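You operate a simulated robot arm through the tools that you are given. There is no shell and no other tool. Be economical: measure what you need, move in short steps, check, and stop when the job is done.

You are at the controls of a simulated two-armed robot. One attempt, no reset.

Task
On the clear stretch of the work table, fold the rag in half, so that it is half as wide.
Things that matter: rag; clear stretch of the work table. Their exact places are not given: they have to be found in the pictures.

It is judged by the outcome, as a careful person would: the job done as asked, and still so three seconds after it is handed in. It fails if anything else is knocked over, pushed out of place, dropped, spilled or broken. Flat cloth is picked up by pressing the open fingertips on it (5 to 10 N) and closing them slowly along it; thin cloth reads only 2 to 8 mm in the jaws.

Robot
Two 6-joint arms with two-finger parallel grippers on one trunk, on a base that drives. Base frame: it is fixed to the floor where the robot stands at the start and does not move with it; the origin is under the middle of the robot, x ahead of it, y to its left, z up. Lengths are in mm, angles in degrees, forces in N, time in s.
The left shoulder is at the start at [60, 187, 1022], the right one opposite. Places, roughly: clear stretch of the work table [500, 0, 800]. Payload 1.57 kg a hand.
The tool frame of a hand sits at the grasp point between the pads (the TCP): z along the fingers, y along the line on which they close. The tips reach 30 mm beyond it. The gripper opens to 110 mm. The fingers are 24 mm wide and 12 mm thick; the gripper's body (48 by 112 mm) begins 78 mm behind the TCP.
Orientation is that of the tool frame in the base frame, as [roll, pitch, yaw] about the fixed x, y, z axes, in that order (R = Rz(yaw) Ry(pitch) Rx(roll)). With the fingers straight down and closing along the base's y, the tool's x points along the base's -x, its y along +y and its z along -z.

Tools
- The arms move only by the tool nudge_tool. It takes "left_deltas", "right_deltas" or both (then of equal length, played together; a hand with none holds still); each is a list of rows, each a list of 3 entries, a list of its own where there are three numbers: the shift along the base's x, y, z in mm, then the turn, a rotation vector about the base's x, y, z in degrees, then the finger opening in mm, from 0 to 110. In form: [[[tx, ty, tz], [rx, ry, rz], jaw], ...]. A call has 1 to 20 rows; each row shifts and turns the commanded pose from where the row before left it. A row lasts 0.2 s, in which the tool goes at most 50 mm and 8.6 degrees; a call with a longer step from one row to the next is refused whole, and so is a gripper value outside its range. Where a pose cannot be reached the arm comes as near as it can. A force on the tool above 40 N (or 10 N above the force at the start of the call, whichever is more), or a blocked arm, ends the call early, and 0.2 s more pass. Each finger travels about 153 mm/s and halts on what it meets, pressing with about 35 N; the grip force reading is that of the motor and also rises with nothing between the fingers. The clock runs only during rows and for 0.2 s after the last one: add rows that do not move to give the fingers time. It gives the time, the measured TCP pose, the force on the tool (base axes), the opening and the grip force at its end, in the units of the frame above (readings bear some noise), and new pictures: "show" is both (left out), scene, wrist or none (wrist: the cameras of the hands that moved).
- Cameras (640 x 400 px; columns grow to the right, rows downward): "scene" is now at [6.3, -8.7, 1552.2]; the picture's right is [-0.12, -0.99, 0.00], its down [-0.84, 0.10, -0.53] and it looks along [0.53, -0.06, -0.85] (base axes); focal length 282 px, centre (320, 200). "left" rides on the left gripper at [70, -16, -141] in its tool frame; the picture's right is [0.23, 0.97, 0.00], its down [-0.86, 0.20, -0.48] and it looks along [-0.47, 0.11, 0.88] (tool axes); focal length 222 px, centre (320, 200). "right" rides on the right gripper at [70, 16, -141] in its tool frame; the picture's right is [-0.23, 0.97, 0.00], its down [-0.86, -0.20, -0.48] and it looks along [-0.47, -0.11, 0.88] (tool axes); focal length 222 px, centre (320, 200).
- slide_trunk(by): slides the trunk up (or, below 0, down) by that many mm; the arms and the scene camera ride with it, the base frame stays. It gives what a move gives, with no picture.
- base_move(legs): drives the robot by 1 to 6 legs, each [ahead, left, turn to the left] in mm, mm and degrees, along the robot's own axes; the way and the turn of a leg run together, so that a leg with both is an arc; at most 1500 mm and 180 degrees a leg. The arms and the cameras ride along, it lands a little off, and it stops where it bumps. It gives what a move gives, and a new picture of the scene camera.
- aim_head(pan, tilt): turns the head with the scene camera to pan (to the left, within 86 degrees either way) and tilt (down, from -29 to 69), counted from straight ahead of the robot. It gives what a move gives, and a new picture of the scene camera.
- point_at(camera, pixels): for up to 12 pixels [column, row] of the newest picture of that camera ("zoom" is the newest enlarged one), the place [x, y, z] in the base frame of the surface seen there, good to about 2 mm. No time passes.
- close_up(camera, box): a new picture of the part [left, top, right, bottom] of that camera's present view, enlarged. No time passes.
- finish_job(): hands the job in; it is judged then, once.

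Keep the steps short. Do not move on a guess: measure, check each grasp and each placing, and mend mistakes. In all there are 80 turns and 260 pictures (those below and enlarged ones count). Leave the grippers open and the arms clear of the work at the hand-in unless told otherwise, and finish with a single line.

The tools are called after ">>>" as name(argument=value, ...) on one line, values as JSON. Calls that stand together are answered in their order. nudge_tool: Moves the arms, as the interface text tells. Its arguments: {"type":"object","properties":{"left_deltas":{"type":"array","items":{"type":"array"}},"right_deltas":{"type":"array","items":{"type":"array"}},"show":{"type":"string","enum":["both","scene","wrist","none"]}},"required":[]} The other tools are called the same way: slide_trunk (by) slides the trunk up or down; base_move (legs) drives the base; aim_head (pan, tilt) turns the head that bears the scene camera; point_at (camera, pixels) gives the place of the surface under pixels of a picture; close_up (camera, box) takes an enlarged picture of a part of a camera's view; finish_job () hands the job in.

At the start:

```text
time: 0.0
left_ee_pos: [408.4, 163.5, 961.7]
left_tcp_rot: [-179.9, -0.1, 180.0]
left_contact_force: [-1.4, -0.2, 0.1]
left_width: 109.9
left_gripper_force: 0.1
right_ee_pos: [364.1, -178.3, 972.1]
right_tcp_rot: [-179.9, 0.0, -179.9]
right_contact_force: [-1.0, 0.3, 0.0]
right_width: 110.2
right_gripper_force: 0.1
trunk travel left (down, up): [-650.0, 340.0]
robot x, y, heading: [-0.6, 0.8, -0.0]
head pan, tilt: [-6.7, 57.7]
```

scene: 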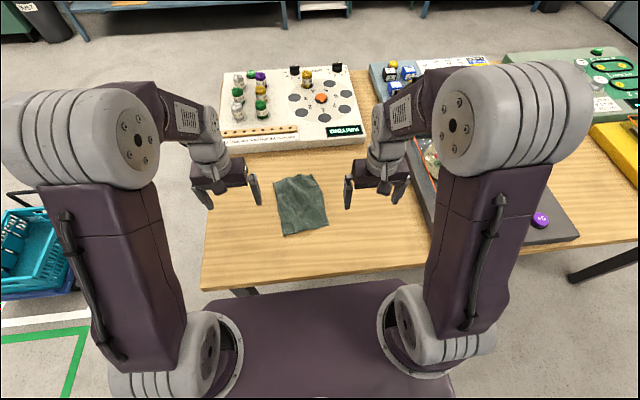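
right: 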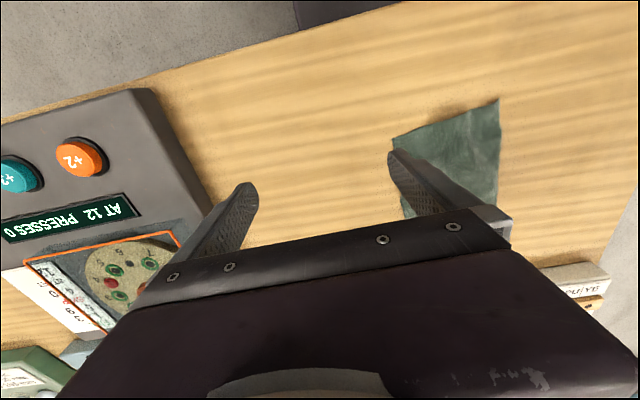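
left: 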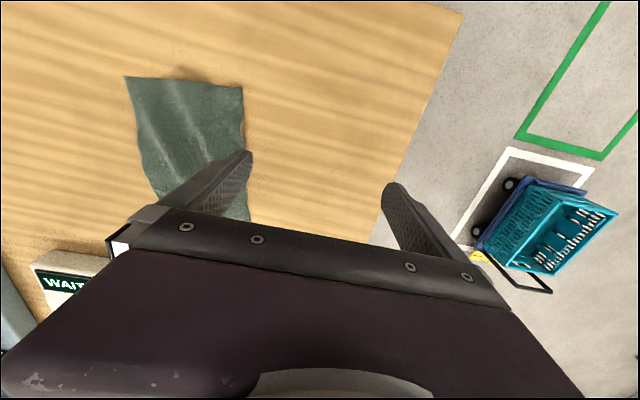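

The rag lies at about scene px (300,205). I'll enlarge it to measure its corners.

>>> close_up(camera="scene", box=[250, 160, 346, 245])

>>> point_at(camera="scene", pixels=[[274, 181], [312, 175], [328, 226], [284, 235], [300, 205], [350, 240], [240, 220]])

```text
4.71 times, centred on (298, 202) of scene
```

zoom: 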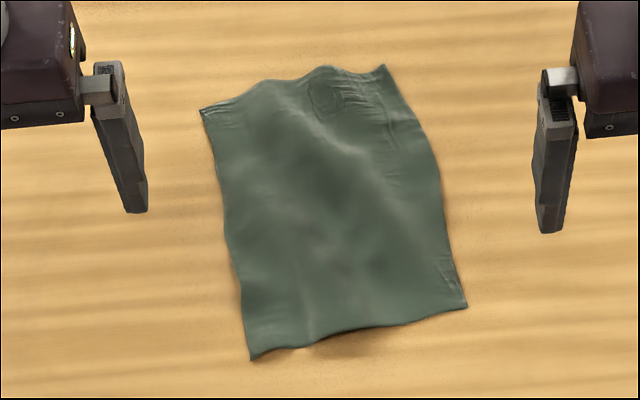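

```text
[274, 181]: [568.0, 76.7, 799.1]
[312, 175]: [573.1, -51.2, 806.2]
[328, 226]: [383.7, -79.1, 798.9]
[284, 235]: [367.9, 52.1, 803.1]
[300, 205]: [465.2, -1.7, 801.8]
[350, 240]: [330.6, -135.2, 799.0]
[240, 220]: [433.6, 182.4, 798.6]
```

I'll measure the corners precisely in the zoom, and check the table edge and the robot's front for driving room.

>>> point_at(camera="zoom", pixels=[[206, 114], [382, 72], [462, 303], [254, 354], [228, 230], [436, 180], [290, 85], [350, 335], [330, 210], [200, 200], [480, 200], [550, 230]])

>>> point_at(camera="scene", pixels=[[330, 274], [330, 268], [330, 290], [330, 300], [210, 288], [300, 150], [240, 150], [425, 200]])

```text
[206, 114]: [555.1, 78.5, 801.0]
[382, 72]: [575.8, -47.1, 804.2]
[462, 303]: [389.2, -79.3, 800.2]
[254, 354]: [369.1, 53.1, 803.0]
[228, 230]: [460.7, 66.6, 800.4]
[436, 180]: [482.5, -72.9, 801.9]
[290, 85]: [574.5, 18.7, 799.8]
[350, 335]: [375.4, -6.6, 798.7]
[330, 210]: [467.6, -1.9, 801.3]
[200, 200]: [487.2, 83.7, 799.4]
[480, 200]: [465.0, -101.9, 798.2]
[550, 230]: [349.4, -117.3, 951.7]
```

```text
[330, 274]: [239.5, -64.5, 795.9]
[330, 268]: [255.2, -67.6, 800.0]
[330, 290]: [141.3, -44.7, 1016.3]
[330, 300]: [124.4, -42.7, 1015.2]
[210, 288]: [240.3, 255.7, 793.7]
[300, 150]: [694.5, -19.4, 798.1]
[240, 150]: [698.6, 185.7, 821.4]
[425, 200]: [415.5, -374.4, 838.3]
```

The table is at z≈799 and the rag is about 130 wide (y) by 190 long (x), turned about 8°. My plan is to pick up its left long edge with both hands (left hand far, right hand near) and lay it on the right edge. First I'll check, above the table, that the left hand reaches the far right drop point.

>>> nudge_tool(left_deltas=[[[23, -36, -10], [0, 0, 2], 60], [[23, -36, -10], [0, 0, 2], 60], [[23, -36, -10], [0, 0, 2], 60], [[23, -36, -10], [0, 0, 2], 60], [[23, -36, -10], [0, 0, 0], 60], [[22, -35, -10], [0, 0, 0], 60], [[0, 0, -25], [0, 0, 0], 60], [[0, 0, -25], [0, 0, 0], 60], [[0, 0, 0], [0, 0, 0], 60]], show="scene")

```text
time: 2.0
left_ee_pos: [544.6, -52.4, 852.1]
left_tcp_rot: [-179.9, -0.1, -172.0]
left_contact_force: [0.7, 0.7, -0.2]
left_width: 60.1
left_gripper_force: 0.1
right_ee_pos: [365.2, -177.6, 972.5]
right_tcp_rot: [180.0, 0.0, 179.9]
right_contact_force: [0.4, 0.6, 0.9]
right_width: 110.1
right_gripper_force: 0.0
trunk travel left (down, up): [-650.0, 340.0]
robot x, y, heading: [1.9, 1.2, -0.1]
head pan, tilt: [-6.7, 57.7]
```

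scene: 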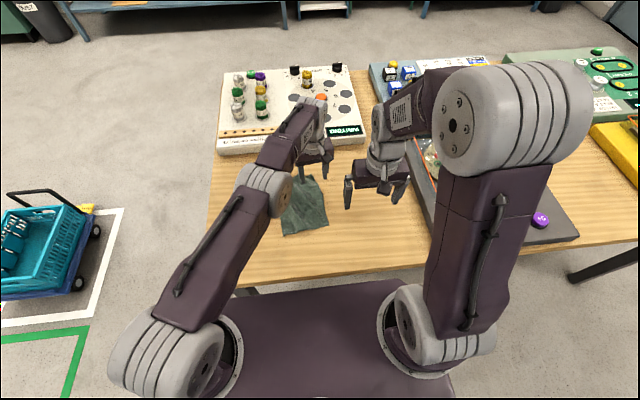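

The left hand reaches it. Now I'll move the left hand above the far left pick point, about (533,55), 20 mm inside the edge. I'll bring the right hand to above (395,37) but stop higher up, to check clearance.

>>> nudge_tool(left_deltas=[[[0, 0, 20], [0, 0, 0], 60], [[-4, 36, 0], [0, 0, 0], 50], [[-4, 36, 0], [0, 0, 0], 40], [[-4, 35, 0], [0, 0, 0], 26], [[0, 0, 0], [0, 0, 0], 24], [[0, 0, 0], [0, 0, 0], 24], [[0, 0, 0], [0, 0, 0], 24], [[0, 0, 0], [0, 0, 0], 24]], right_deltas=[[[0, 0, 0], [0, 0, 0], 60], [[0, 0, 0], [0, 0, 0], 50], [[0, 0, 0], [0, 0, 0], 40], [[6, 30, -20], [0, 0, 2], 24], [[6, 30, -20], [0, 0, 2], 24], [[6, 30, -20], [0, 0, 2], 24], [[6, 30, -20], [0, 0, 2], 24], [[6, 30, 0], [0, 0, 0], 24]])

```text
time: 3.8
left_ee_pos: [533.2, 57.6, 872.6]
left_tcp_rot: [-179.9, 0.0, -172.1]
left_contact_force: [0.1, -0.1, -0.1]
left_width: 24.1
left_gripper_force: 0.0
right_ee_pos: [394.2, -26.4, 891.7]
right_tcp_rot: [-180.0, -0.1, -171.9]
right_contact_force: [0.2, -0.1, -0.3]
right_width: 24.0
right_gripper_force: 0.1
trunk travel left (down, up): [-650.0, 340.0]
robot x, y, heading: [1.5, 0.4, 0.0]
head pan, tilt: [-6.7, 57.7]
```

scene: 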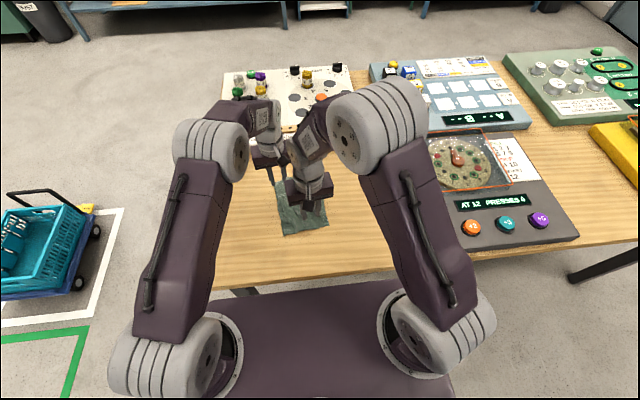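
right: 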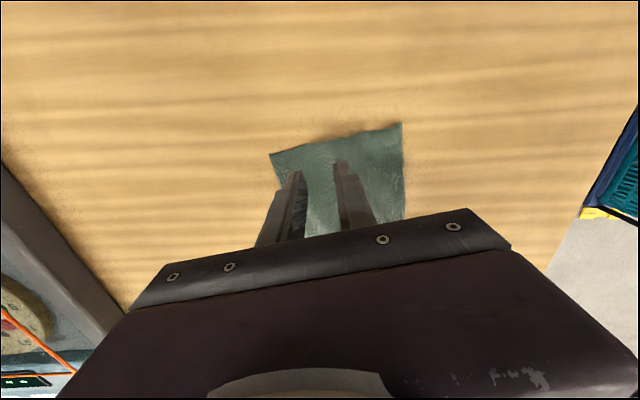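
left: 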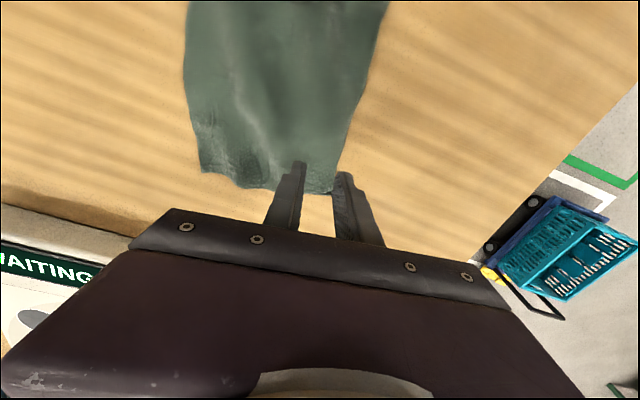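

The arms come close together. I'll measure where their wrist parts really are before bringing the right hand any closer.

>>> point_at(camera="scene", pixels=[[262, 110], [268, 140], [280, 140], [298, 150], [305, 172], [318, 135], [290, 185], [288, 157], [255, 160], [240, 150], [330, 190]])

>>> close_up(camera="scene", box=[230, 90, 350, 240])

```text
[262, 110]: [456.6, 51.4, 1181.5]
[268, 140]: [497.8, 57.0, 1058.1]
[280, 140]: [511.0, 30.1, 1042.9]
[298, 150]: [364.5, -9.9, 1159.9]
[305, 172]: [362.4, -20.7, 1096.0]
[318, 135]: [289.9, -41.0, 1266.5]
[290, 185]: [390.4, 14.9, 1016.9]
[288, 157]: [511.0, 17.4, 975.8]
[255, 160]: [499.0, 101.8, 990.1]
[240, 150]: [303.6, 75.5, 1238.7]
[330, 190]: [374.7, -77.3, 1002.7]
```

```text
2.67 times, centred on (290, 165) of scene
```

zoom: 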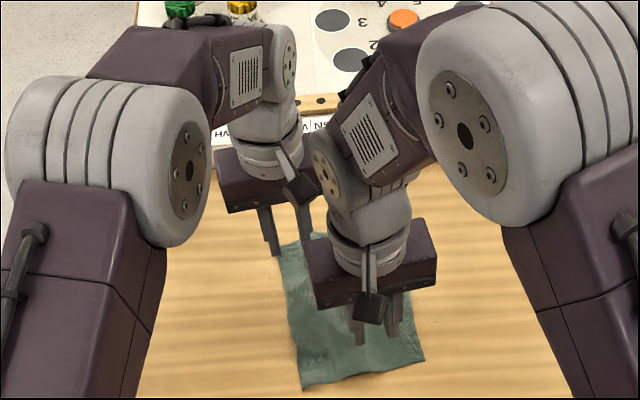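

Vertical, the two wrists would nearly touch (left forearm's right face y≈55–75, right wrist would reach y≈53). So the left hand will grip first, then lean left about 15° while holding, which makes room for the right hand. Now lowering the left hand to press on the rag at (533,55).

>>> nudge_tool(left_deltas=[[[0, -2, -20], [0, 0, 0], 24], [[0, 0, -15], [0, 0, 0], 24], [[0, 0, -4], [0, 0, 0], 24], [[0, 0, -2], [0, 0, 0], 24], [[0, 0, 0], [0, 0, 0], 24]], show="wrist")

```text
time: 5.0
left_ee_pos: [532.5, 54.0, 831.1]
left_tcp_rot: [-179.8, 0.0, -172.1]
left_contact_force: [-0.9, 0.0, 4.3]
left_width: 24.0
left_gripper_force: 0.2
right_ee_pos: [394.9, -28.5, 892.1]
right_tcp_rot: [179.9, 0.0, -172.0]
right_contact_force: [0.2, 0.2, -0.8]
right_width: 24.0
right_gripper_force: 0.0
trunk travel left (down, up): [-650.0, 340.0]
robot x, y, heading: [0.9, 0.3, -0.3]
head pan, tilt: [-6.7, 57.7]
```

left: 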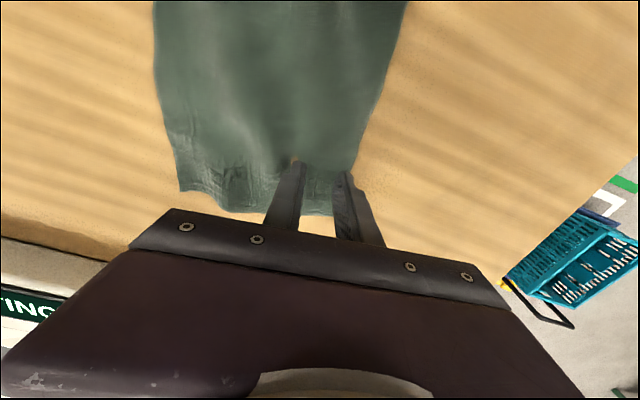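

Contact at 4.3 N, with both fingers on the cloth next to the edge. I'll press 1 mm more and close slowly.

>>> nudge_tool(left_deltas=[[[0, 0, -1], [0, 0, 0], 24], [[0, 0, 0], [0, 0, 0], 20], [[0, 0, 0], [0, 0, 0], 16], [[0, 0, 0], [0, 0, 0], 12], [[0, 0, 0], [0, 0, 0], 8], [[0, 0, 0], [0, 0, 0], 4], [[0, 0, 0], [0, 0, 0], 0], [[0, 0, 0], [0, 0, 0], 0]], show="wrist")

```text
time: 6.8
left_ee_pos: [532.3, 54.7, 832.4]
left_tcp_rot: [-179.8, 0.1, -172.0]
left_contact_force: [1.9, 2.7, 17.1]
left_width: 1.8
left_gripper_force: 23.9
right_ee_pos: [394.2, -27.1, 893.4]
right_tcp_rot: [-179.9, 0.1, -172.0]
right_contact_force: [0.3, -1.1, 0.2]
right_width: 24.1
right_gripper_force: 0.1
trunk travel left (down, up): [-650.0, 340.0]
robot x, y, heading: [0.3, -1.7, -0.2]
head pan, tilt: [-6.7, 57.7]
```

left: 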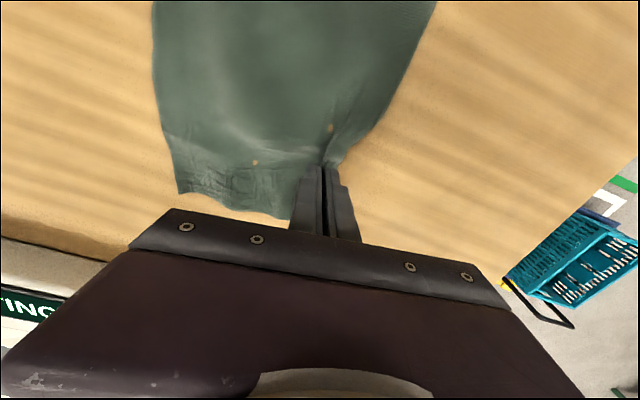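

Width reads 1.8 mm and cloth is gathered at the tips. I'll lift 20 mm to check the grip.

>>> nudge_tool(left_deltas=[[[0, 0, 7], [0, 0, 0], 0], [[0, -3, 7], [0, 0, 0], 0], [[0, -2, 6], [0, 0, 0], 0], [[0, 0, 0], [0, 0, 0], 0]], show="both")

>>> close_up(camera="scene", box=[230, 130, 350, 240])

```text
time: 7.8
left_ee_pos: [532.6, 47.8, 849.7]
left_tcp_rot: [-179.9, 0.0, -172.0]
left_contact_force: [0.0, 0.0, 0.5]
left_width: 1.6
left_gripper_force: 23.8
right_ee_pos: [395.5, -27.3, 891.1]
right_tcp_rot: [180.0, 0.0, -172.0]
right_contact_force: [-0.8, 0.0, -0.3]
right_width: 24.0
right_gripper_force: 0.0
trunk travel left (down, up): [-650.0, 340.0]
robot x, y, heading: [-1.9, -3.4, 0.0]
head pan, tilt: [-6.7, 57.7]
```

scene: 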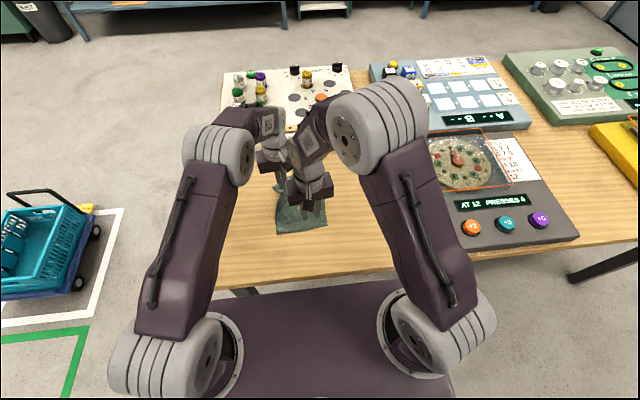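
left: 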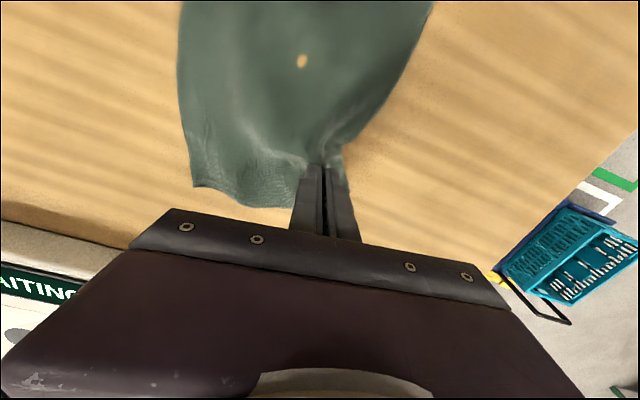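

```text
3.64 times, centred on (290, 185) of scene
```

zoom: 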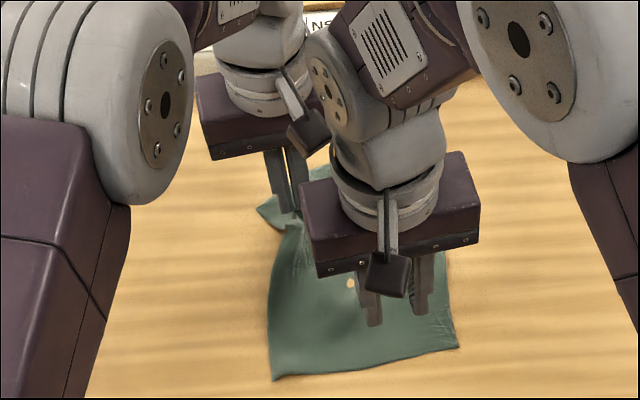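

The grip holds. Now I'll lean the left hand about 16° to the left, keeping the tips in place.

>>> nudge_tool(left_deltas=[[[0, 0, 0], [-4, 0, 0], 0], [[0, 0, 0], [-4, 0, 0], 0], [[0, 0, 0], [-4, 0, 0], 0], [[0, 0, 0], [-4, 0, 0], 0], [[0, 0, 0], [0, 0, 0], 0]], show="scene")

>>> point_at(camera="scene", pixels=[[240, 150], [250, 140], [262, 150], [272, 160], [298, 150], [290, 185], [284, 233], [327, 225]])

>>> close_up(camera="scene", box=[230, 110, 350, 240])

```text
time: 9.0
left_ee_pos: [533.7, 47.9, 851.1]
left_tcp_rot: [-164.0, -2.2, -172.2]
left_contact_force: [-0.1, -0.7, 0.3]
left_width: 1.6
left_gripper_force: 22.9
right_ee_pos: [394.3, -27.3, 891.4]
right_tcp_rot: [-180.0, -0.1, -172.1]
right_contact_force: [0.6, -1.1, -0.2]
right_width: 24.0
right_gripper_force: 0.0
trunk travel left (down, up): [-650.0, 340.0]
robot x, y, heading: [-0.1, 2.1, -0.2]
head pan, tilt: [-6.7, 57.7]
```

scene: 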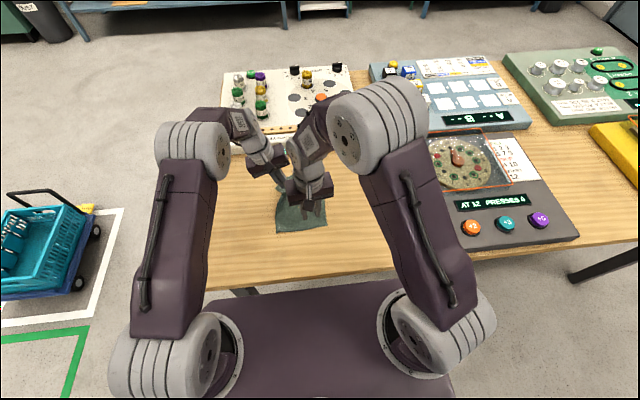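

```text
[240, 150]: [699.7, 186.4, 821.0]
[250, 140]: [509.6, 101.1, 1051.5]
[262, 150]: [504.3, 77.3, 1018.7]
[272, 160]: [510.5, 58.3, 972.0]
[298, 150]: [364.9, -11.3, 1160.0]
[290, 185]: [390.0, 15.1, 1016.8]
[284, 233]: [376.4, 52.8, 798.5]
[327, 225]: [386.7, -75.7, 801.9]
```

```text
3.08 times, centred on (290, 175) of scene
```

zoom: 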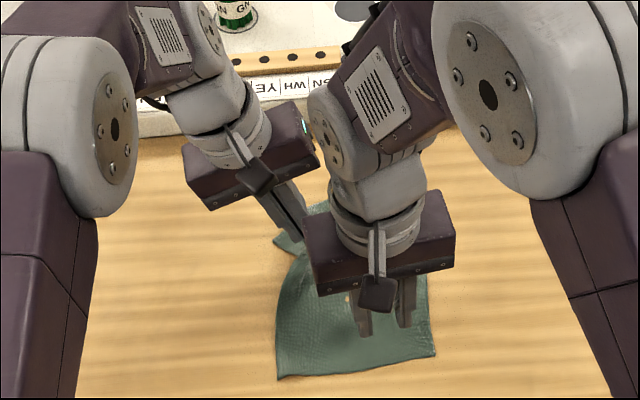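

There's plenty of room now. The right hand goes to above (399,34), about 20 mm inside the left edge near the front corner.

>>> nudge_tool(right_deltas=[[[1, 16, -5], [0, 0, 0], 24], [[1, 16, -5], [0, 0, 0], 24], [[1, 16, -5], [0, 0, 0], 24], [[1, 14, -5], [0, 0, 0], 24], [[0, 0, -10], [0, 0, 0], 24], [[0, 0, 0], [0, 0, 0], 24]])

>>> close_up(camera="scene", box=[230, 110, 350, 240])

>>> close_up(camera="right", box=[240, 80, 440, 240])

```text
time: 10.4
left_ee_pos: [533.5, 47.6, 851.0]
left_tcp_rot: [-164.0, -2.2, -172.3]
left_contact_force: [-0.1, 0.3, 0.3]
left_width: 1.8
left_gripper_force: 23.2
right_ee_pos: [399.9, 34.8, 861.9]
right_tcp_rot: [-180.0, 0.0, -171.9]
right_contact_force: [0.1, 0.9, 0.1]
right_width: 24.0
right_gripper_force: 0.1
trunk travel left (down, up): [-650.0, 340.0]
robot x, y, heading: [0.7, 1.6, 0.1]
head pan, tilt: [-6.7, 57.7]
```

scene: 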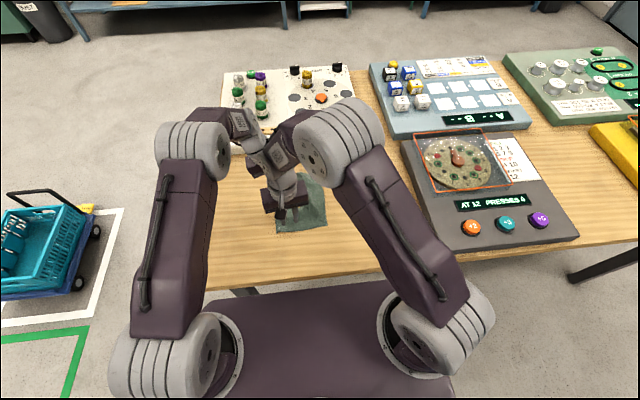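
right: 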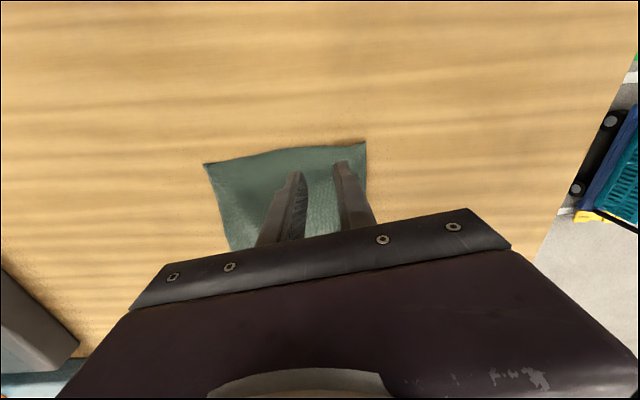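

```text
3.08 times, centred on (290, 175) of scene
```

zoom: 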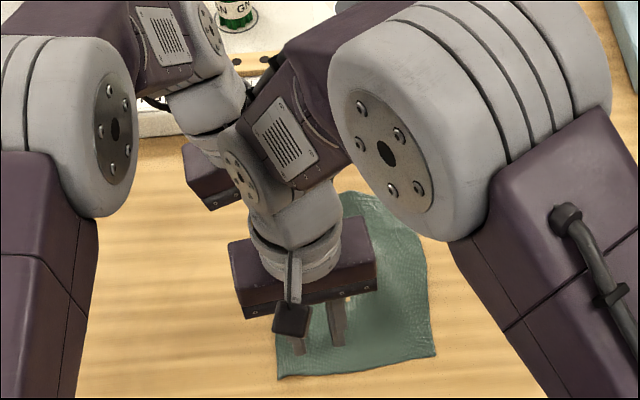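

```text
2.50 times, centred on (340, 160) of right
```

zoom: 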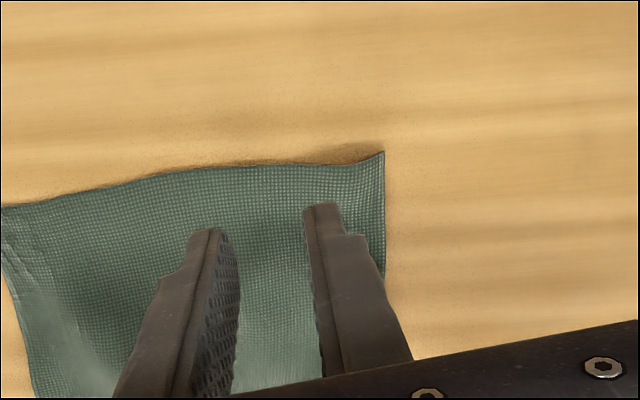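

No contact between the arms, and the fingers sit over the cloth inside the corner. Lowering the right hand to press.

>>> nudge_tool(right_deltas=[[[0, 0, -15], [0, 0, 0], 24], [[0, 0, -11], [0, 0, 0], 24], [[0, 0, -3], [0, 0, 0], 24], [[0, 0, -2], [0, 0, 0], 24], [[0, 0, 0], [0, 0, 0], 24]], show="wrist")

```text
time: 11.6
left_ee_pos: [533.1, 47.9, 851.3]
left_tcp_rot: [-164.0, -2.1, -172.3]
left_contact_force: [-0.4, 0.5, 0.0]
left_width: 1.3
left_gripper_force: 23.4
right_ee_pos: [397.9, 33.9, 831.7]
right_tcp_rot: [179.9, 0.1, -172.0]
right_contact_force: [0.7, -0.3, 13.3]
right_width: 24.0
right_gripper_force: 0.0
trunk travel left (down, up): [-650.0, 340.0]
robot x, y, heading: [1.2, 5.4, 0.2]
head pan, tilt: [-6.7, 57.7]
```

right: 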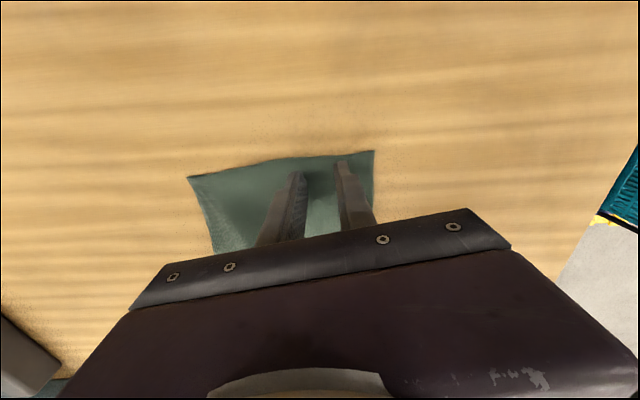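

Contact at 13 N, slightly high, and the fingers are a bit deep inside the edge. I'll lift, shift 6 mm towards the edge, press again more lightly and close slowly.

>>> nudge_tool(right_deltas=[[[0, 0, 6], [0, 0, 0], 24], [[0, 6, 0], [0, 0, 0], 24], [[0, 0, -4], [0, 0, 0], 24], [[0, 0, -2], [0, 0, 0], 24], [[0, 0, 0], [0, 0, 0], 20], [[0, 0, 0], [0, 0, 0], 16], [[0, 0, 0], [0, 0, 0], 12], [[0, 0, 0], [0, 0, 0], 8], [[0, 0, 0], [0, 0, 0], 4], [[0, 0, 0], [0, 0, 0], 0], [[0, 0, 0], [0, 0, 0], 0]], show="wrist")

```text
time: 14.0
left_ee_pos: [532.9, 48.8, 852.0]
left_tcp_rot: [-164.1, -2.1, -172.3]
left_contact_force: [-0.9, 0.5, -0.7]
left_width: 1.6
left_gripper_force: 23.0
right_ee_pos: [398.6, 41.0, 832.1]
right_tcp_rot: [180.0, 0.1, -172.0]
right_contact_force: [1.1, 0.8, 13.6]
right_width: 0.1
right_gripper_force: 21.5
trunk travel left (down, up): [-650.0, 340.0]
robot x, y, heading: [2.9, 1.5, -0.1]
head pan, tilt: [-6.7, 57.7]
```

right: 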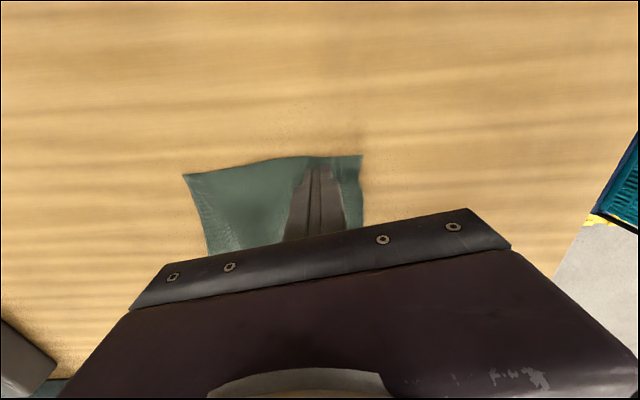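

Width 0.1 mm means nothing was gripped. I'll lift a little, open and look.

>>> nudge_tool(right_deltas=[[[0, 0, 5], [0, 0, 0], 0], [[0, 0, 7], [0, 0, 0], 0], [[0, 0, 0], [0, 0, 40], 32]], show="wrist")

```text
refused: row 3 steps farther than a row can; nothing moved
```

>>> nudge_tool(right_deltas=[[[0, 0, 5], [0, 0, 0], 0], [[0, 0, 7], [0, 0, 0], 0], [[0, 0, 0], [0, 0, 0], 0]], show="wrist")

>>> close_up(camera="right", box=[240, 100, 420, 240])

```text
time: 14.8
left_ee_pos: [535.1, 48.8, 850.8]
left_tcp_rot: [-164.1, -2.2, -172.3]
left_contact_force: [-1.0, 0.0, 0.4]
left_width: 1.3
left_gripper_force: 23.4
right_ee_pos: [398.7, 39.8, 842.4]
right_tcp_rot: [-179.9, -0.1, -172.0]
right_contact_force: [-0.3, -0.3, -0.5]
right_width: 0.0
right_gripper_force: 20.9
trunk travel left (down, up): [-650.0, 340.0]
robot x, y, heading: [-0.6, -1.6, -0.2]
head pan, tilt: [-6.7, 57.7]
```

right: 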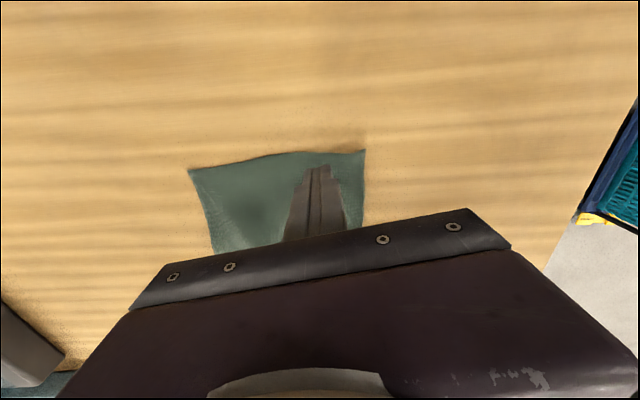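

```text
2.86 times, centred on (330, 170) of right
```

zoom: 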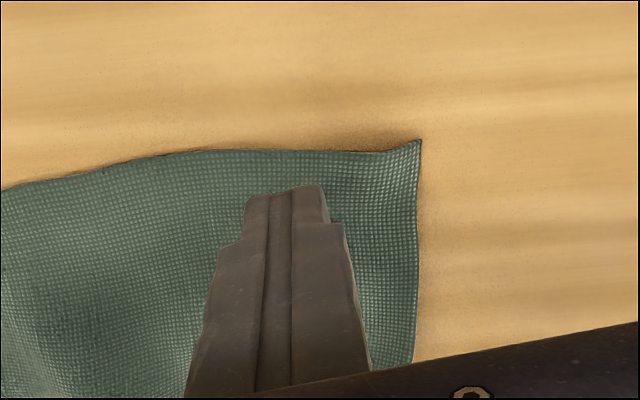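

>>> point_at(camera="zoom", pixels=[[416, 150], [412, 230], [410, 320], [290, 160], [285, 188], [440, 250]])

```text
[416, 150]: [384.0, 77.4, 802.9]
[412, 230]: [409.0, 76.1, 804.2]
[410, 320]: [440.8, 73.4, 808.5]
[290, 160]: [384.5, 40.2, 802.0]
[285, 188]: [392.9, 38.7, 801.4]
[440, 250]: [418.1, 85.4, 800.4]
```

The rag's near edge is actually at y≈76 now, so the fingers were too far in. I'll check arm clearance before going 16 mm further left.

>>> close_up(camera="scene", box=[180, 80, 340, 240])

>>> point_at(camera="scene", pixels=[[228, 150], [240, 120], [248, 140], [265, 150], [268, 165], [258, 150], [263, 190], [272, 140]])

```text
2.50 times, centred on (260, 160) of scene
```

zoom: 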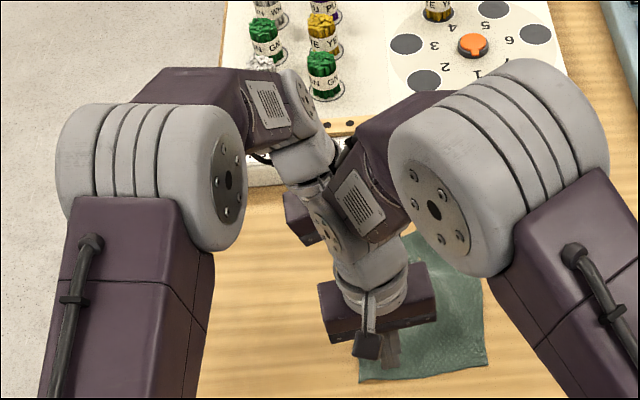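

```text
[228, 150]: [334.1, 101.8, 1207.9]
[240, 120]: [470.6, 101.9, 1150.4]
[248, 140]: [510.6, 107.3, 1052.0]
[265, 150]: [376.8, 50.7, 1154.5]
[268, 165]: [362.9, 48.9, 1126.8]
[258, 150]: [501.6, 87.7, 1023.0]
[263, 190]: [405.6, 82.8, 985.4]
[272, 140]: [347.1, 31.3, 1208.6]
```

There's about 50 mm of clearance. Right hand: open to 24, shift to (403,56), press lightly.

>>> nudge_tool(right_deltas=[[[0, 0, 5], [0, 0, 0], 24], [[4, 16, 0], [0, 0, 0], 24], [[0, 0, 0], [0, 0, 0], 24], [[0, 0, -10], [0, 0, 0], 24], [[0, 0, -5], [0, 0, 0], 24], [[0, 0, 0], [0, 0, 0], 24]], show="wrist")

>>> close_up(camera="right", box=[240, 100, 420, 240])

```text
time: 16.2
left_ee_pos: [534.1, 47.4, 850.7]
left_tcp_rot: [-164.1, -2.2, -172.2]
left_contact_force: [-0.3, 0.4, 0.1]
left_width: 1.6
left_gripper_force: 23.6
right_ee_pos: [403.6, 55.2, 831.9]
right_tcp_rot: [180.0, 0.1, -172.0]
right_contact_force: [0.2, -0.2, -0.3]
right_width: 24.0
right_gripper_force: 0.1
trunk travel left (down, up): [-650.0, 340.0]
robot x, y, heading: [1.5, -0.2, 0.0]
head pan, tilt: [-6.7, 57.7]
```

right: 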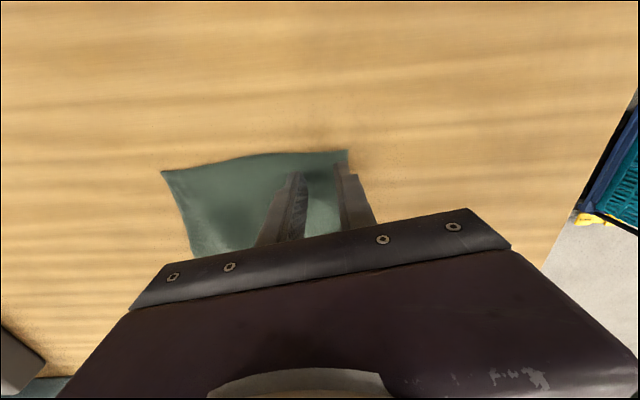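

```text
2.86 times, centred on (330, 170) of right
```

zoom: 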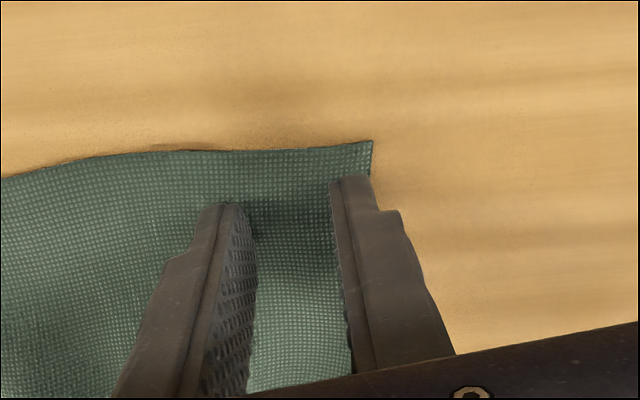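

The outer finger is right on the edge. I'll press 3 mm (to 5–10 N) and close slowly.

>>> nudge_tool(right_deltas=[[[0, 0, -2], [0, 0, 0], 24], [[0, 0, -1], [0, 0, 0], 24], [[0, 0, 0], [0, 0, 0], 20], [[0, 0, 0], [0, 0, 0], 17], [[0, 0, 0], [0, 0, 0], 14], [[0, 0, 0], [0, 0, 0], 11], [[0, 0, 0], [0, 0, 0], 8], [[0, 0, 0], [0, 0, 0], 5], [[0, 0, 0], [0, 0, 0], 2], [[0, 0, 0], [0, 0, 0], 0], [[0, 0, 0], [0, 0, 0], 0]], show="wrist")

>>> close_up(camera="right", box=[240, 100, 420, 240])

```text
time: 18.6
left_ee_pos: [531.9, 48.1, 851.5]
left_tcp_rot: [-163.9, -2.1, -172.2]
left_contact_force: [0.1, 0.2, 0.6]
left_width: 1.4
left_gripper_force: 23.5
right_ee_pos: [401.9, 56.4, 830.7]
right_tcp_rot: [-179.9, 0.3, -172.0]
right_contact_force: [4.7, 0.7, 33.8]
right_width: 1.6
right_gripper_force: 23.7
trunk travel left (down, up): [-650.0, 340.0]
robot x, y, heading: [-0.6, -2.6, 0.2]
head pan, tilt: [-6.7, 57.7]
```

right: 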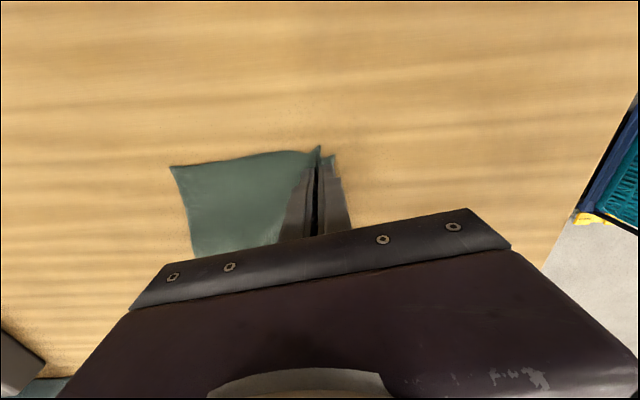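

```text
2.86 times, centred on (330, 170) of right
```

zoom: 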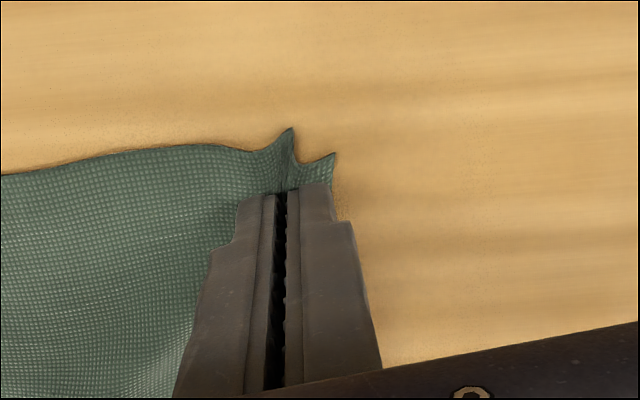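

Now the cloth is clearly pinched (1.6 mm). I'll lift the right hand 20 mm to match the left one.

>>> nudge_tool(right_deltas=[[[0, 0, 5], [0, 0, 0], 0], [[0, -1, 7], [0, 0, 0], 0], [[0, -2, 8], [0, 0, 0], 0], [[0, 0, 0], [0, 0, 0], 0]])

>>> close_up(camera="scene", box=[240, 150, 360, 245])

```text
time: 19.6
left_ee_pos: [534.5, 48.6, 850.9]
left_tcp_rot: [-164.0, -2.2, -172.4]
left_contact_force: [1.1, 0.2, 0.1]
left_width: 1.3
left_gripper_force: 23.1
right_ee_pos: [402.2, 51.9, 849.9]
right_tcp_rot: [-179.9, -0.1, -172.0]
right_contact_force: [-0.4, -0.5, -1.4]
right_width: 0.0
right_gripper_force: 21.2
trunk travel left (down, up): [-650.0, 340.0]
robot x, y, heading: [-3.7, -0.3, -0.1]
head pan, tilt: [-6.7, 57.7]
```

scene: 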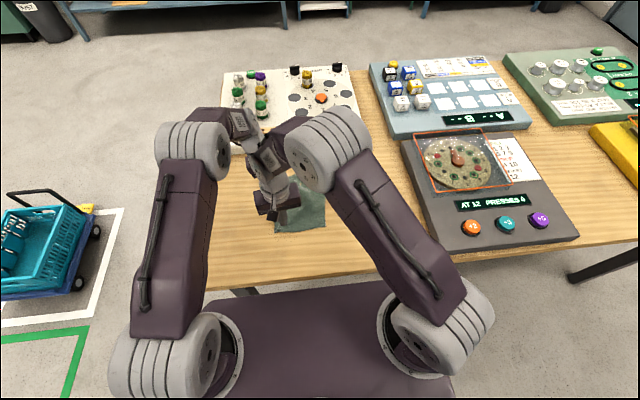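
right: 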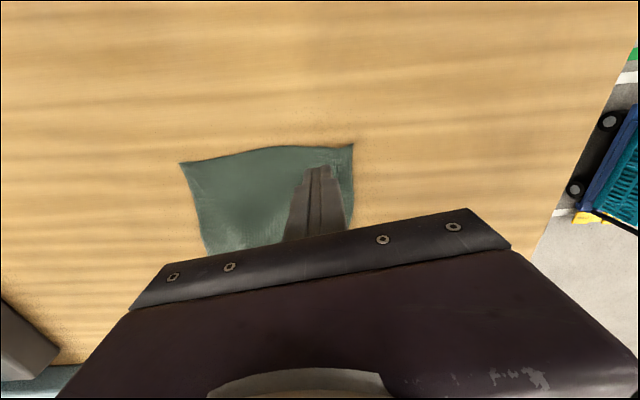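

```text
4.21 times, centred on (300, 198) of scene
```

zoom: 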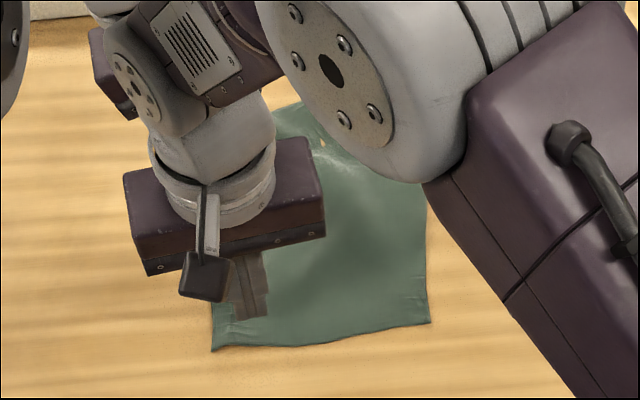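

It slipped out on lifting, so the ruck was too small. I'll re-measure the edge and take a wider bite.

>>> point_at(camera="right", pixels=[[350, 150], [350, 170], [349, 190], [310, 155], [182, 165]])

>>> point_at(camera="zoom", pixels=[[213, 346], [428, 320], [426, 250], [425, 215]])

```text
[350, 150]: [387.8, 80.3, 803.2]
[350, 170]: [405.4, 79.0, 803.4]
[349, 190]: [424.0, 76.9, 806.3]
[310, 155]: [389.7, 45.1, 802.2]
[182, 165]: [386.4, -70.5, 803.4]
```

```text
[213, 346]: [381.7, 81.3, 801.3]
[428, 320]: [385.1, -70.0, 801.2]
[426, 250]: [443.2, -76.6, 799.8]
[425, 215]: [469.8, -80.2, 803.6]
```

The near edge is at y≈79. I'll place the right hand at (405,53) with a 36 mm opening and press.

>>> nudge_tool(right_deltas=[[[3, 1, 0], [0, 0, 0], 36], [[0, 0, 0], [0, 0, 0], 36], [[0, 0, -10], [0, 0, 0], 36], [[0, 0, -7], [0, 0, 0], 36], [[0, 0, -2], [0, 0, 0], 36], [[0, 0, 0], [0, 0, 0], 36]], show="wrist")

>>> close_up(camera="right", box=[240, 100, 420, 240])

```text
time: 21.0
left_ee_pos: [533.7, 47.5, 850.5]
left_tcp_rot: [-164.1, -2.1, -172.3]
left_contact_force: [0.6, -0.1, 0.0]
left_width: 1.5
left_gripper_force: 23.2
right_ee_pos: [405.9, 52.9, 831.9]
right_tcp_rot: [179.9, 0.1, -172.0]
right_contact_force: [-0.6, -0.6, 9.9]
right_width: 35.8
right_gripper_force: 0.1
trunk travel left (down, up): [-650.0, 340.0]
robot x, y, heading: [-0.8, 0.4, 0.0]
head pan, tilt: [-6.7, 57.7]
```

right: 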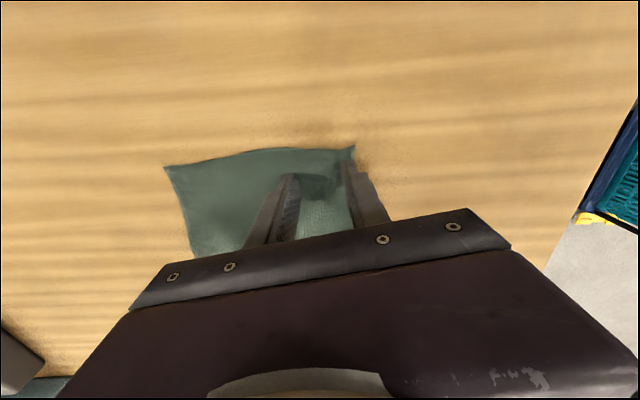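

```text
2.86 times, centred on (330, 170) of right
```

zoom: 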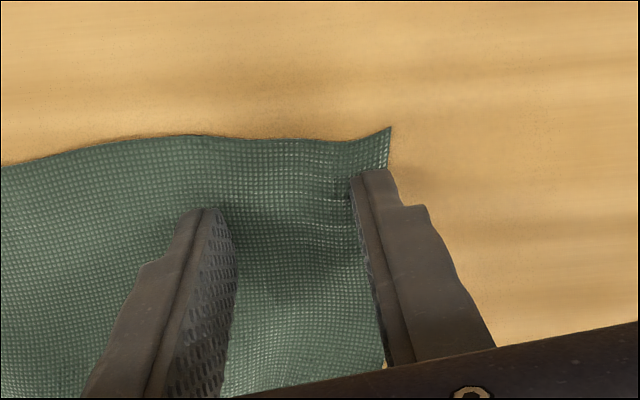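

9.9 N and well placed. Closing slowly, then holding.

>>> nudge_tool(right_deltas=[[[0, 0, 0], [0, 0, 0], 32], [[0, 0, 0], [0, 0, 0], 29], [[0, 0, 0], [0, 0, 0], 26], [[0, 0, 0], [0, 0, 0], 23], [[0, 0, 0], [0, 0, 0], 20], [[0, 0, 0], [0, 0, 0], 17], [[0, 0, 0], [0, 0, 0], 14], [[0, 0, 0], [0, 0, 0], 11], [[0, 0, 0], [0, 0, 0], 8], [[0, 0, 0], [0, 0, 0], 5], [[0, 0, 0], [0, 0, 0], 2], [[0, 0, 0], [0, 0, 0], 0], [[0, 0, 0], [0, 0, 0], 0]], show="wrist")

>>> close_up(camera="right", box=[240, 100, 420, 240])

```text
time: 23.8
left_ee_pos: [532.7, 48.5, 851.2]
left_tcp_rot: [-164.0, -2.1, -172.3]
left_contact_force: [0.3, 0.1, -1.2]
left_width: 1.6
left_gripper_force: 23.2
right_ee_pos: [405.8, 54.2, 831.0]
right_tcp_rot: [-180.0, 0.1, -172.0]
right_contact_force: [0.7, 2.3, 16.4]
right_width: 2.3
right_gripper_force: 23.7
trunk travel left (down, up): [-650.0, 340.0]
robot x, y, heading: [-2.0, -1.6, -0.1]
head pan, tilt: [-6.7, 57.7]
```

right: 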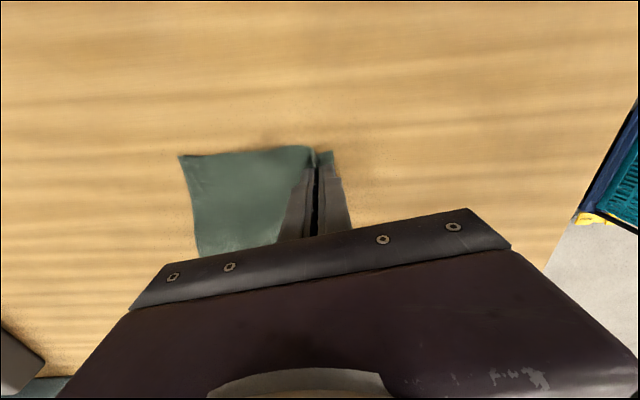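

```text
2.86 times, centred on (330, 170) of right
```

zoom: 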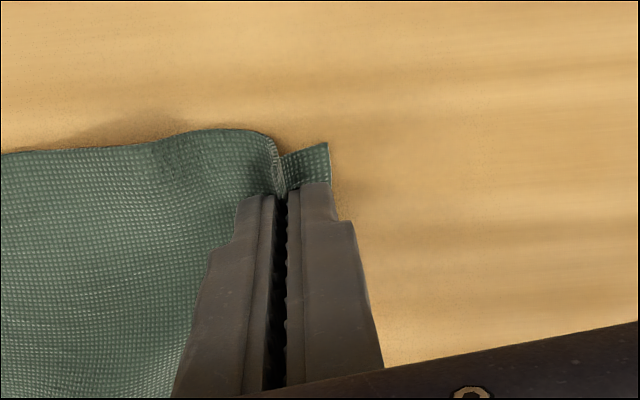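

Better bite (2.3 mm). Lifting gently.

>>> nudge_tool(right_deltas=[[[0, 0, 4], [0, 0, 0], 0], [[0, -2, 5], [0, 0, 0], 0], [[0, -3, 5], [0, 0, 0], 0], [[0, -3, 5], [0, 0, 0], 0], [[0, 0, 0], [0, 0, 0], 0]])

>>> close_up(camera="right", box=[240, 100, 420, 240])

```text
time: 25.0
left_ee_pos: [534.4, 49.0, 849.7]
left_tcp_rot: [-164.1, -2.2, -172.3]
left_contact_force: [0.0, 0.2, -0.1]
left_width: 1.5
left_gripper_force: 23.7
right_ee_pos: [405.8, 46.8, 850.5]
right_tcp_rot: [-180.0, 0.0, -172.0]
right_contact_force: [0.3, 0.3, -0.3]
right_width: 2.4
right_gripper_force: 23.8
trunk travel left (down, up): [-650.0, 340.0]
robot x, y, heading: [-1.4, 1.3, 0.0]
head pan, tilt: [-6.7, 57.7]
```

scene: 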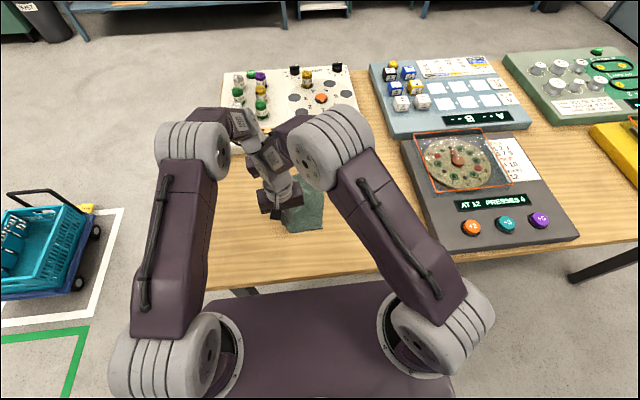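
right: 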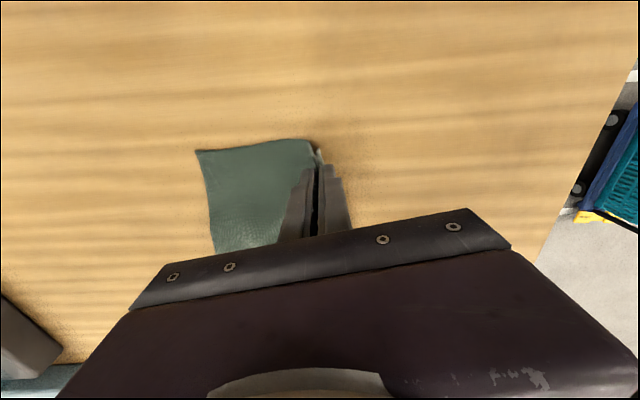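

```text
2.86 times, centred on (330, 170) of right
```

zoom: 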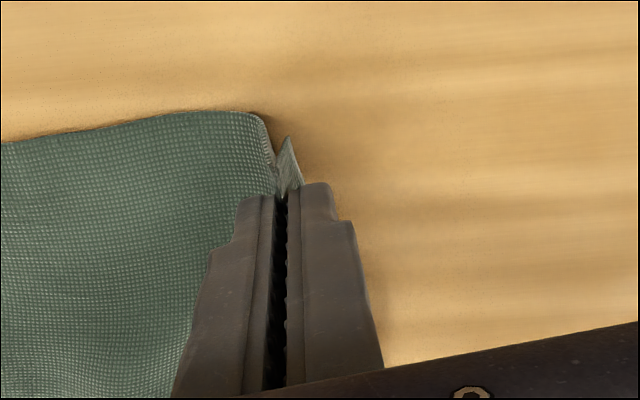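

Both hands hold. Now I'll measure where the right edge lies.

>>> close_up(camera="scene", box=[260, 160, 360, 240])

>>> point_at(camera="right", pixels=[[199, 154], [206, 185], [215, 225], [216, 248], [312, 145]])

>>> close_up(camera="left", box=[0, 0, 640, 400])

```text
5.00 times, centred on (310, 200) of scene
```

zoom: 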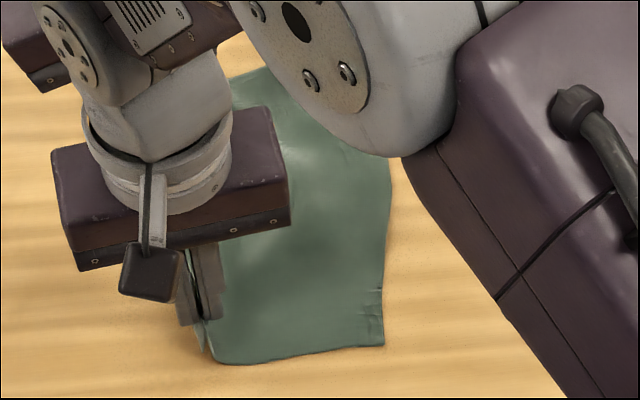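

```text
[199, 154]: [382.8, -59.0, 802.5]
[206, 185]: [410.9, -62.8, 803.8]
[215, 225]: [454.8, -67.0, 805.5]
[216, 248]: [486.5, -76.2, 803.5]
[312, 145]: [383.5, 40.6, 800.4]
```

```text
1.00 times, centred on (320, 200) of left
```

zoom: 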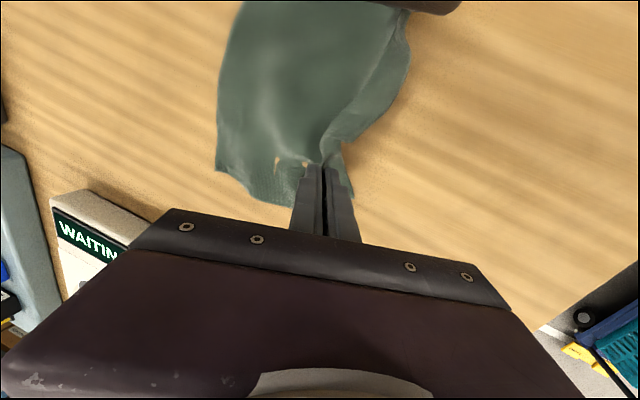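

>>> point_at(camera="zoom", pixels=[[218, 165], [220, 110], [235, 20], [285, 200], [345, 190], [300, 195], [385, 110], [408, 50]])

```text
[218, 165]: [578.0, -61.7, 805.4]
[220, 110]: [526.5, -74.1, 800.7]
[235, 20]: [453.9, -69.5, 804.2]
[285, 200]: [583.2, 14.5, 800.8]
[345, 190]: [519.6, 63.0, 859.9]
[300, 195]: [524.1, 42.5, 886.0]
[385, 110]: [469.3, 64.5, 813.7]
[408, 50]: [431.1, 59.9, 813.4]
```

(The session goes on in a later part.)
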